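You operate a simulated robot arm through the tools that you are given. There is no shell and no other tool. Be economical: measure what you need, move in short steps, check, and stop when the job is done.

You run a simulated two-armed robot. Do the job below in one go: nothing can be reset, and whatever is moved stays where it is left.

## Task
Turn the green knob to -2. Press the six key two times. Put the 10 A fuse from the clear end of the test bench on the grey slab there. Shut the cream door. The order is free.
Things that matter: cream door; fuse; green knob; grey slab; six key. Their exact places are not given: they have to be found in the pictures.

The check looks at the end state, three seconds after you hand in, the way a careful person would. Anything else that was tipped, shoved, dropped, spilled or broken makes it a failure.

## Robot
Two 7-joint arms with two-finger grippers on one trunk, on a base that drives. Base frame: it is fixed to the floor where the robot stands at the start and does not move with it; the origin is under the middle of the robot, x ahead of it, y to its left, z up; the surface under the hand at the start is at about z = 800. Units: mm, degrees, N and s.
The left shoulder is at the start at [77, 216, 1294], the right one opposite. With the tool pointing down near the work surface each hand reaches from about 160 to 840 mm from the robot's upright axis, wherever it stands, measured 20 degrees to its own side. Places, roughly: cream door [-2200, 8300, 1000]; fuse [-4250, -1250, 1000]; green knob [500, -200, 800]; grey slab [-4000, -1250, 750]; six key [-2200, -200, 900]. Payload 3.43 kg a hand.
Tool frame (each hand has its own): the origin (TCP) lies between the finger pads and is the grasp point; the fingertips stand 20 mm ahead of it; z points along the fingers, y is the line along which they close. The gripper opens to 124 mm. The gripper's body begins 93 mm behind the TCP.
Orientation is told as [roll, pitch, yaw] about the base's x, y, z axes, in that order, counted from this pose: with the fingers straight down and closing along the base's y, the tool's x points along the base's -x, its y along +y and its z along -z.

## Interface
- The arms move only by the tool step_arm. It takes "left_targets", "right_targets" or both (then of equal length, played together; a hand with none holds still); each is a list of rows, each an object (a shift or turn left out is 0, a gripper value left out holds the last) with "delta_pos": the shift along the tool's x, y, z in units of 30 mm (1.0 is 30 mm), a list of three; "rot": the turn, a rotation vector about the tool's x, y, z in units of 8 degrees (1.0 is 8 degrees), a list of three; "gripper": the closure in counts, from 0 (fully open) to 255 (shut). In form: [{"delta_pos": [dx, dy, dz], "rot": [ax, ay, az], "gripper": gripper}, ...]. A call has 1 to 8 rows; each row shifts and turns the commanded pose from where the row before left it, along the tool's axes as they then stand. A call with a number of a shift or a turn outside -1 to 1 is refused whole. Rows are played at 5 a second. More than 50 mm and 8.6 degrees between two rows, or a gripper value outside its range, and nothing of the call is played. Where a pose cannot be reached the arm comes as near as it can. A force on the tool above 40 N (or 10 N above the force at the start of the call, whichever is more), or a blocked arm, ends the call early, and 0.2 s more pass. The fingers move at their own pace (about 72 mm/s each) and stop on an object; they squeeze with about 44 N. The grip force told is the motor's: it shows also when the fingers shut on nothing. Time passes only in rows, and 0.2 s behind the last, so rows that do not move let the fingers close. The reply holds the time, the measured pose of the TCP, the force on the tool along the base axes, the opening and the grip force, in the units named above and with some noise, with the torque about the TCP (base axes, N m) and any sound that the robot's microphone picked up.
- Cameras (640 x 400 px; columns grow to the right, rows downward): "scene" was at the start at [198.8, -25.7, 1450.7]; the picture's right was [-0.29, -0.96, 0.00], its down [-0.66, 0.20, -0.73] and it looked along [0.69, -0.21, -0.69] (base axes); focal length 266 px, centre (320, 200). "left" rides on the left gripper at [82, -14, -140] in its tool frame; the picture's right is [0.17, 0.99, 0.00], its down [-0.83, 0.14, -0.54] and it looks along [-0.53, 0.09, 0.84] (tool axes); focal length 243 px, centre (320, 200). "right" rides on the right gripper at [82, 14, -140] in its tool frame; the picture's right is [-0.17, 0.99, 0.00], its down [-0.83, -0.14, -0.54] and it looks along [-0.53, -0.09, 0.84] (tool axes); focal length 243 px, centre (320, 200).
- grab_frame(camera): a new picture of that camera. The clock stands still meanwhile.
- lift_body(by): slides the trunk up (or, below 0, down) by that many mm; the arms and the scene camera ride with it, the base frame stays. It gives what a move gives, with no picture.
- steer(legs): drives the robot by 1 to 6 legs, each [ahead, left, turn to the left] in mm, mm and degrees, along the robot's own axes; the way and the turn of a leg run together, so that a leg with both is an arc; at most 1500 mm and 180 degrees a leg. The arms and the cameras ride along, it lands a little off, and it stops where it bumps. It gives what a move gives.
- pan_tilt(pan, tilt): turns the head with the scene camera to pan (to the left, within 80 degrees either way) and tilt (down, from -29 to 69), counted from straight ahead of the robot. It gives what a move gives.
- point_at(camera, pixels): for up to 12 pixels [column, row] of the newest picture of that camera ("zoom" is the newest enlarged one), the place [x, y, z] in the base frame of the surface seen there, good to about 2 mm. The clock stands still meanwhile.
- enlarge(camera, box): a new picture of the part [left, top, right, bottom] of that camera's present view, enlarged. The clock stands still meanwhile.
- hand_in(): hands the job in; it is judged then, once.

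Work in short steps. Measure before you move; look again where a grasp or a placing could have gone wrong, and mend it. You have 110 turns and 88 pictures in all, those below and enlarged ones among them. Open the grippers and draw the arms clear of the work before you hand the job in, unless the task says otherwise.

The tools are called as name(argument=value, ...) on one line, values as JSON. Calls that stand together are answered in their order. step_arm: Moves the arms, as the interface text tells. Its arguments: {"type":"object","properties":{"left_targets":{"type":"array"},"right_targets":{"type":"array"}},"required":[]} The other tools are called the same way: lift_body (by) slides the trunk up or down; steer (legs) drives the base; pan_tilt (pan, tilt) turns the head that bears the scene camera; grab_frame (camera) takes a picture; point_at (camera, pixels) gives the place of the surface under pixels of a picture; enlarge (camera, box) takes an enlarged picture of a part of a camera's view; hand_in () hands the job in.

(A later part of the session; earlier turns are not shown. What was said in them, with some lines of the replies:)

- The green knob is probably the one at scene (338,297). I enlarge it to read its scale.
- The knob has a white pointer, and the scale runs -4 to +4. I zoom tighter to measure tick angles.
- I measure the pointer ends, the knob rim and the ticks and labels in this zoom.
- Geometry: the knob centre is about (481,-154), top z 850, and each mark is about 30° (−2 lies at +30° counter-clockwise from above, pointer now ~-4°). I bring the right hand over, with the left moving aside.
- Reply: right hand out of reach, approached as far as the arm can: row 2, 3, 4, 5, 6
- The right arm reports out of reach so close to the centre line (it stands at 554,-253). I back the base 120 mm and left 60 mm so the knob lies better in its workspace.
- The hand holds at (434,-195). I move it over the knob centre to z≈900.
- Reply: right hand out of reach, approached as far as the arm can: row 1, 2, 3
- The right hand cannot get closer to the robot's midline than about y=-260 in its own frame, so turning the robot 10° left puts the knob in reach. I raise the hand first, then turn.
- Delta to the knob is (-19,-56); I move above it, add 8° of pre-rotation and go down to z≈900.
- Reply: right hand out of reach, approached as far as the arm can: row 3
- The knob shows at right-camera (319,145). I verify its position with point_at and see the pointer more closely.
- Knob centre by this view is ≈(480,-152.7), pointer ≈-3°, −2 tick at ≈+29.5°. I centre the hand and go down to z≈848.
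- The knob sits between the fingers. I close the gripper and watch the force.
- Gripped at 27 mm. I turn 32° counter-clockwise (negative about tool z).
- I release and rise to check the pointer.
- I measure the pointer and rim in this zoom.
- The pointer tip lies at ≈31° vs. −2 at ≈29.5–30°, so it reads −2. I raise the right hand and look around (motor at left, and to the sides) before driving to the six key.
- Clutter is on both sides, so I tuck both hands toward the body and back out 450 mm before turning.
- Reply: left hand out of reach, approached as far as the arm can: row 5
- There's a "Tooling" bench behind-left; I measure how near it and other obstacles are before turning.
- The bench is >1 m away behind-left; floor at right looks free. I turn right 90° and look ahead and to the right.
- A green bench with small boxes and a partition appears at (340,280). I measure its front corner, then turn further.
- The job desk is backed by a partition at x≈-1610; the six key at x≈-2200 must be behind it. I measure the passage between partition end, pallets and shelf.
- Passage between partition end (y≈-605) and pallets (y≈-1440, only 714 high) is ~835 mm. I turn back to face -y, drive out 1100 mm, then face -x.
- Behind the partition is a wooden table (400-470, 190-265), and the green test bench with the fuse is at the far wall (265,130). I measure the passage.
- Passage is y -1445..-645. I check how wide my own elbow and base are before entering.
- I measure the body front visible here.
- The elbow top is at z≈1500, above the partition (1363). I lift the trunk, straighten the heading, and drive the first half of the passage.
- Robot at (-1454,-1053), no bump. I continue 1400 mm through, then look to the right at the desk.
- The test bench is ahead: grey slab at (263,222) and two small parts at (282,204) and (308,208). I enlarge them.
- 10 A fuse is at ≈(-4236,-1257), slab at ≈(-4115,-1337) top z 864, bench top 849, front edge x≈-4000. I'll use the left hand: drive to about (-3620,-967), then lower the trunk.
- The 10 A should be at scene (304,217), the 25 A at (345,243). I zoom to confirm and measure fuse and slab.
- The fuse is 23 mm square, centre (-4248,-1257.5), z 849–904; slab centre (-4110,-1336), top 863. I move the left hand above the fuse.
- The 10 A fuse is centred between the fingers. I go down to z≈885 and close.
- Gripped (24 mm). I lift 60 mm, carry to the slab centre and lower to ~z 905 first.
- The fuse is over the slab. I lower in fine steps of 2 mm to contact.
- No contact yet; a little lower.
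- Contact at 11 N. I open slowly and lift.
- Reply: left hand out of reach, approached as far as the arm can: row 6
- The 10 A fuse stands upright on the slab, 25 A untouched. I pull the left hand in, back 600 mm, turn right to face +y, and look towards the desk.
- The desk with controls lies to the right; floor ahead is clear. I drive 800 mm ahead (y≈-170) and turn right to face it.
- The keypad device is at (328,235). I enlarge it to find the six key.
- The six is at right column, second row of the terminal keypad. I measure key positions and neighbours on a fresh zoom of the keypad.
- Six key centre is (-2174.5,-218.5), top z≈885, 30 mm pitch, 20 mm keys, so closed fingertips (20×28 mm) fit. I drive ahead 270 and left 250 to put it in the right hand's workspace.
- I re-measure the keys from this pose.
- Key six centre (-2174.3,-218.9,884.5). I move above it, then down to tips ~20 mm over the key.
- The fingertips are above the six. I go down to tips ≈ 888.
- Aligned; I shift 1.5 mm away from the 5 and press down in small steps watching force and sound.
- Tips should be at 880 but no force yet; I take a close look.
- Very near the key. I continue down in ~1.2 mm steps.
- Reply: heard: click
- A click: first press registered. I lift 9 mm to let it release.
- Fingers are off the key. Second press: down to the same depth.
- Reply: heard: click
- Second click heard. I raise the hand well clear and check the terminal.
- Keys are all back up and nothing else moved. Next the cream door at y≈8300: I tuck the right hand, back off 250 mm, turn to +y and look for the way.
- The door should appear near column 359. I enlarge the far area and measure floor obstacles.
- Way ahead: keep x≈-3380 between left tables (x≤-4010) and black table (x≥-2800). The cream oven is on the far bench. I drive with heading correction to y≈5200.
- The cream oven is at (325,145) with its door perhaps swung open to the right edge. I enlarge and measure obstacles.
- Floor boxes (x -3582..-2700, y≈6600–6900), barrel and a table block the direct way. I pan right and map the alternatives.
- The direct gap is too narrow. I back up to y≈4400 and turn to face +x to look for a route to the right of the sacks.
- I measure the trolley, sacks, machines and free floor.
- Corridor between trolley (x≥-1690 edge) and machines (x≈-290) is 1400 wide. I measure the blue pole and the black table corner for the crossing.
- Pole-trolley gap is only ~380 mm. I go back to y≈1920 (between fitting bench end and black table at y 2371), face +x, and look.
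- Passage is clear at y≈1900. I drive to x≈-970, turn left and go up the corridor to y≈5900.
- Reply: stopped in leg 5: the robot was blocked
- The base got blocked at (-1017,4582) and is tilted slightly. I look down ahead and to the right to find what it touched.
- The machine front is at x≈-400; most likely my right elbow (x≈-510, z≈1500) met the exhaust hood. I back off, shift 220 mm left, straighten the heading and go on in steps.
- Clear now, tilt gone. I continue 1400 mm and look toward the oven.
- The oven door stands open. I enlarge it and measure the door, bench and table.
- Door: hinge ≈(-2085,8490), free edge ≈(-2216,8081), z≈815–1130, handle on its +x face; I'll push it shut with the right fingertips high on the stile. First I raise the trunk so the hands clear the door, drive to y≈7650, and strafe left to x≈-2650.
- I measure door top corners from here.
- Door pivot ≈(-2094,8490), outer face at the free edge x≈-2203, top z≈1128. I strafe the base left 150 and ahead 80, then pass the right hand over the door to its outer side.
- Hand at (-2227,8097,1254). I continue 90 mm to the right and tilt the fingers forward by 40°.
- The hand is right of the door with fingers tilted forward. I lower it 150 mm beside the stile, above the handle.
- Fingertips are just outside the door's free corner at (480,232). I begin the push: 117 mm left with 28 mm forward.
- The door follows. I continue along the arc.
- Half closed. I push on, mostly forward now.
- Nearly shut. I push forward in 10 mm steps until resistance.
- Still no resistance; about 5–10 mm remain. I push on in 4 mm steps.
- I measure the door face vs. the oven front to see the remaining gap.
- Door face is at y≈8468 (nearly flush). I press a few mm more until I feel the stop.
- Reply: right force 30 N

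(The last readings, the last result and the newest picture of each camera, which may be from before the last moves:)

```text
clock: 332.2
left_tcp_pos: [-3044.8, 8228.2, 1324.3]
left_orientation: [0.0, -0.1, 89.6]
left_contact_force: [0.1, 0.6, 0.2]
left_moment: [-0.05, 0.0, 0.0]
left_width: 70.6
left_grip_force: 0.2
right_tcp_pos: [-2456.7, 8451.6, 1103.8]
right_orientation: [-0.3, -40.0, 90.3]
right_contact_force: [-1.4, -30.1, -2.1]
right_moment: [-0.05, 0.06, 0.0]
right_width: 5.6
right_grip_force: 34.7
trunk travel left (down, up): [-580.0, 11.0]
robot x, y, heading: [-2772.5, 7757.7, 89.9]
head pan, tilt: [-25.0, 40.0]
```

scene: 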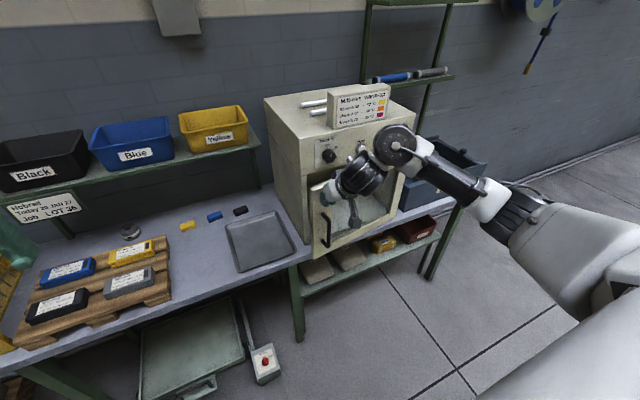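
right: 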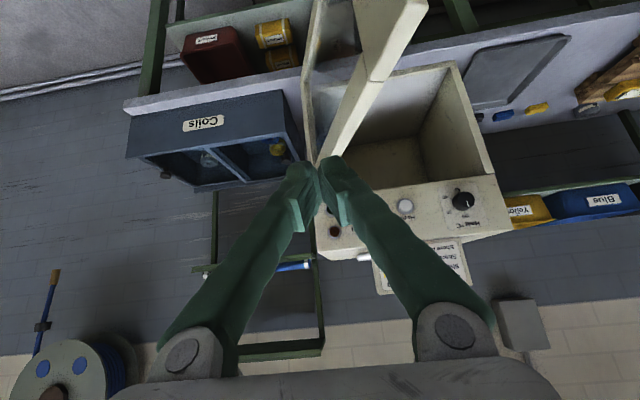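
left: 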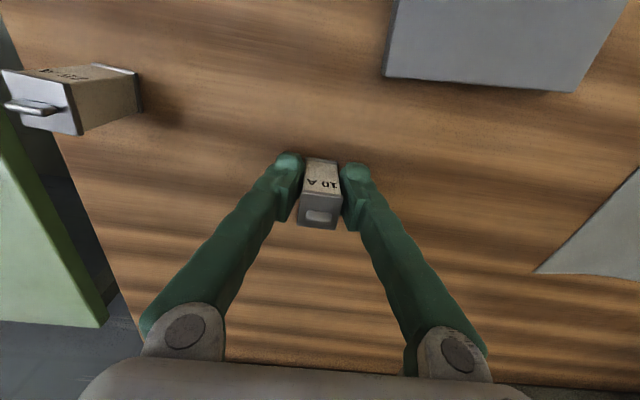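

Firm stop at 30 N: the door is shut. I withdraw the hand straight back.

step_arm(right_targets=[{"delta_pos": [0.2, 0, -0.17]}, {"delta_pos": [0.7, 0, -0.6]}, {"delta_pos": [0.7, 0, -0.6]}, {"delta_pos": [0.7, 0, -0.6]}, {"delta_pos": [0.7, 0, -0.6]}, {"delta_pos": [0.7, 0, -0.6]}, {"delta_pos": [0.7, 0, -0.6], "gripper": 130}, {}])

steer(legs=[[-150, 0, 0]])

enlarge(camera="scene", box=[240, 60, 440, 260])

```text
clock: 334.0
left_tcp_pos: [-3045.2, 8234.0, 1323.0]
left_orientation: [0.0, 0.0, 89.6]
left_contact_force: [-0.9, -0.3, 0.1]
left_moment: [0.0, 0.0, -0.03]
left_width: 70.6
left_grip_force: 0.0
right_tcp_pos: [-2457.3, 8282.1, 1106.3]
right_orientation: [-0.1, -40.0, 90.0]
right_contact_force: [1.0, 0.5, -0.5]
right_moment: [0.04, 0.03, -0.01]
right_width: 60.8
right_grip_force: 0.1
trunk travel left (down, up): [-580.0, 11.0]
robot x, y, heading: [-2774.0, 7752.9, 89.7]
head pan, tilt: [-25.0, 40.0]
```

```text
clock: 335.6
left_tcp_pos: [-3046.8, 8086.1, 1322.5]
left_orientation: [0.0, 0.1, 89.7]
left_contact_force: [-0.2, 0.5, 0.2]
left_moment: [-0.05, -0.01, -0.02]
left_width: 70.5
left_grip_force: 0.0
right_tcp_pos: [-2457.5, 8136.2, 1106.1]
right_orientation: [-0.1, -39.9, 90.1]
right_contact_force: [0.5, -0.3, 0.1]
right_moment: [-0.01, -0.02, -0.01]
right_width: 60.6
right_grip_force: 0.0
trunk travel left (down, up): [-580.0, 11.0]
robot x, y, heading: [-2775.4, 7604.4, 90.0]
head pan, tilt: [-25.0, 40.0]
```

```text
2.00 times, centred on (340, 160) of scene
```

zoom: 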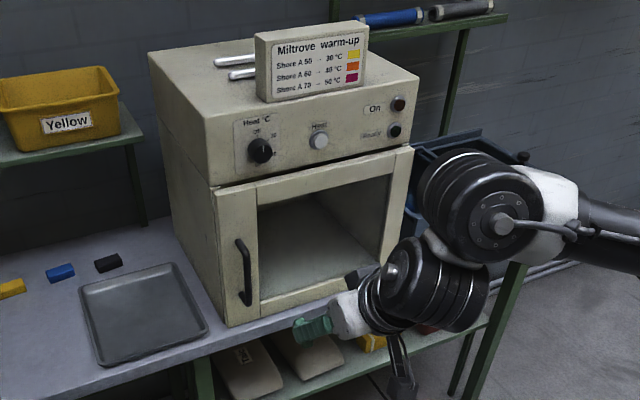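

The door looks shut with everything on top in place. A last check of its face depth.

point_at(camera="zoom", pixels=[[235, 220], [245, 310], [230, 200], [395, 170], [400, 230], [230, 160]])

```text
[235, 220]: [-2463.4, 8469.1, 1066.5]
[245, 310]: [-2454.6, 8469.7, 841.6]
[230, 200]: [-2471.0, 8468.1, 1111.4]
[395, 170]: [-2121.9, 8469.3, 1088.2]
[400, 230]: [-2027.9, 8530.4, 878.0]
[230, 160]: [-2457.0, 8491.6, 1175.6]
```

The door face is flat at y≈8469 at both its free and hinge sides, so it is fully shut. Both grippers are open and clear, so I hand in.

hand_in()

```text
The job is handed in.
```

I did all four jobs and handed the work in; I have not seen the check's result.

- **Green knob:** it reads -2. I measured the pointer at about 31°, against about 30° for the -2 mark.
- **Six key:** I pressed it twice and heard one click each time. The terminal's own key switch was set to Off and its display stayed dark. I left the switch alone because the task did not mention it.
- **10 A fuse:** it stands upright on the grey slab, and the 25 A fuse was not touched.
- **Cream door:** it is pushed fully shut against a firm stop, with its face level on both sides.

On the way to the door the robot was blocked once, most likely by its right elbow touching an exhaust hood. I backed off and went round, and I did not inspect the hood afterwards.
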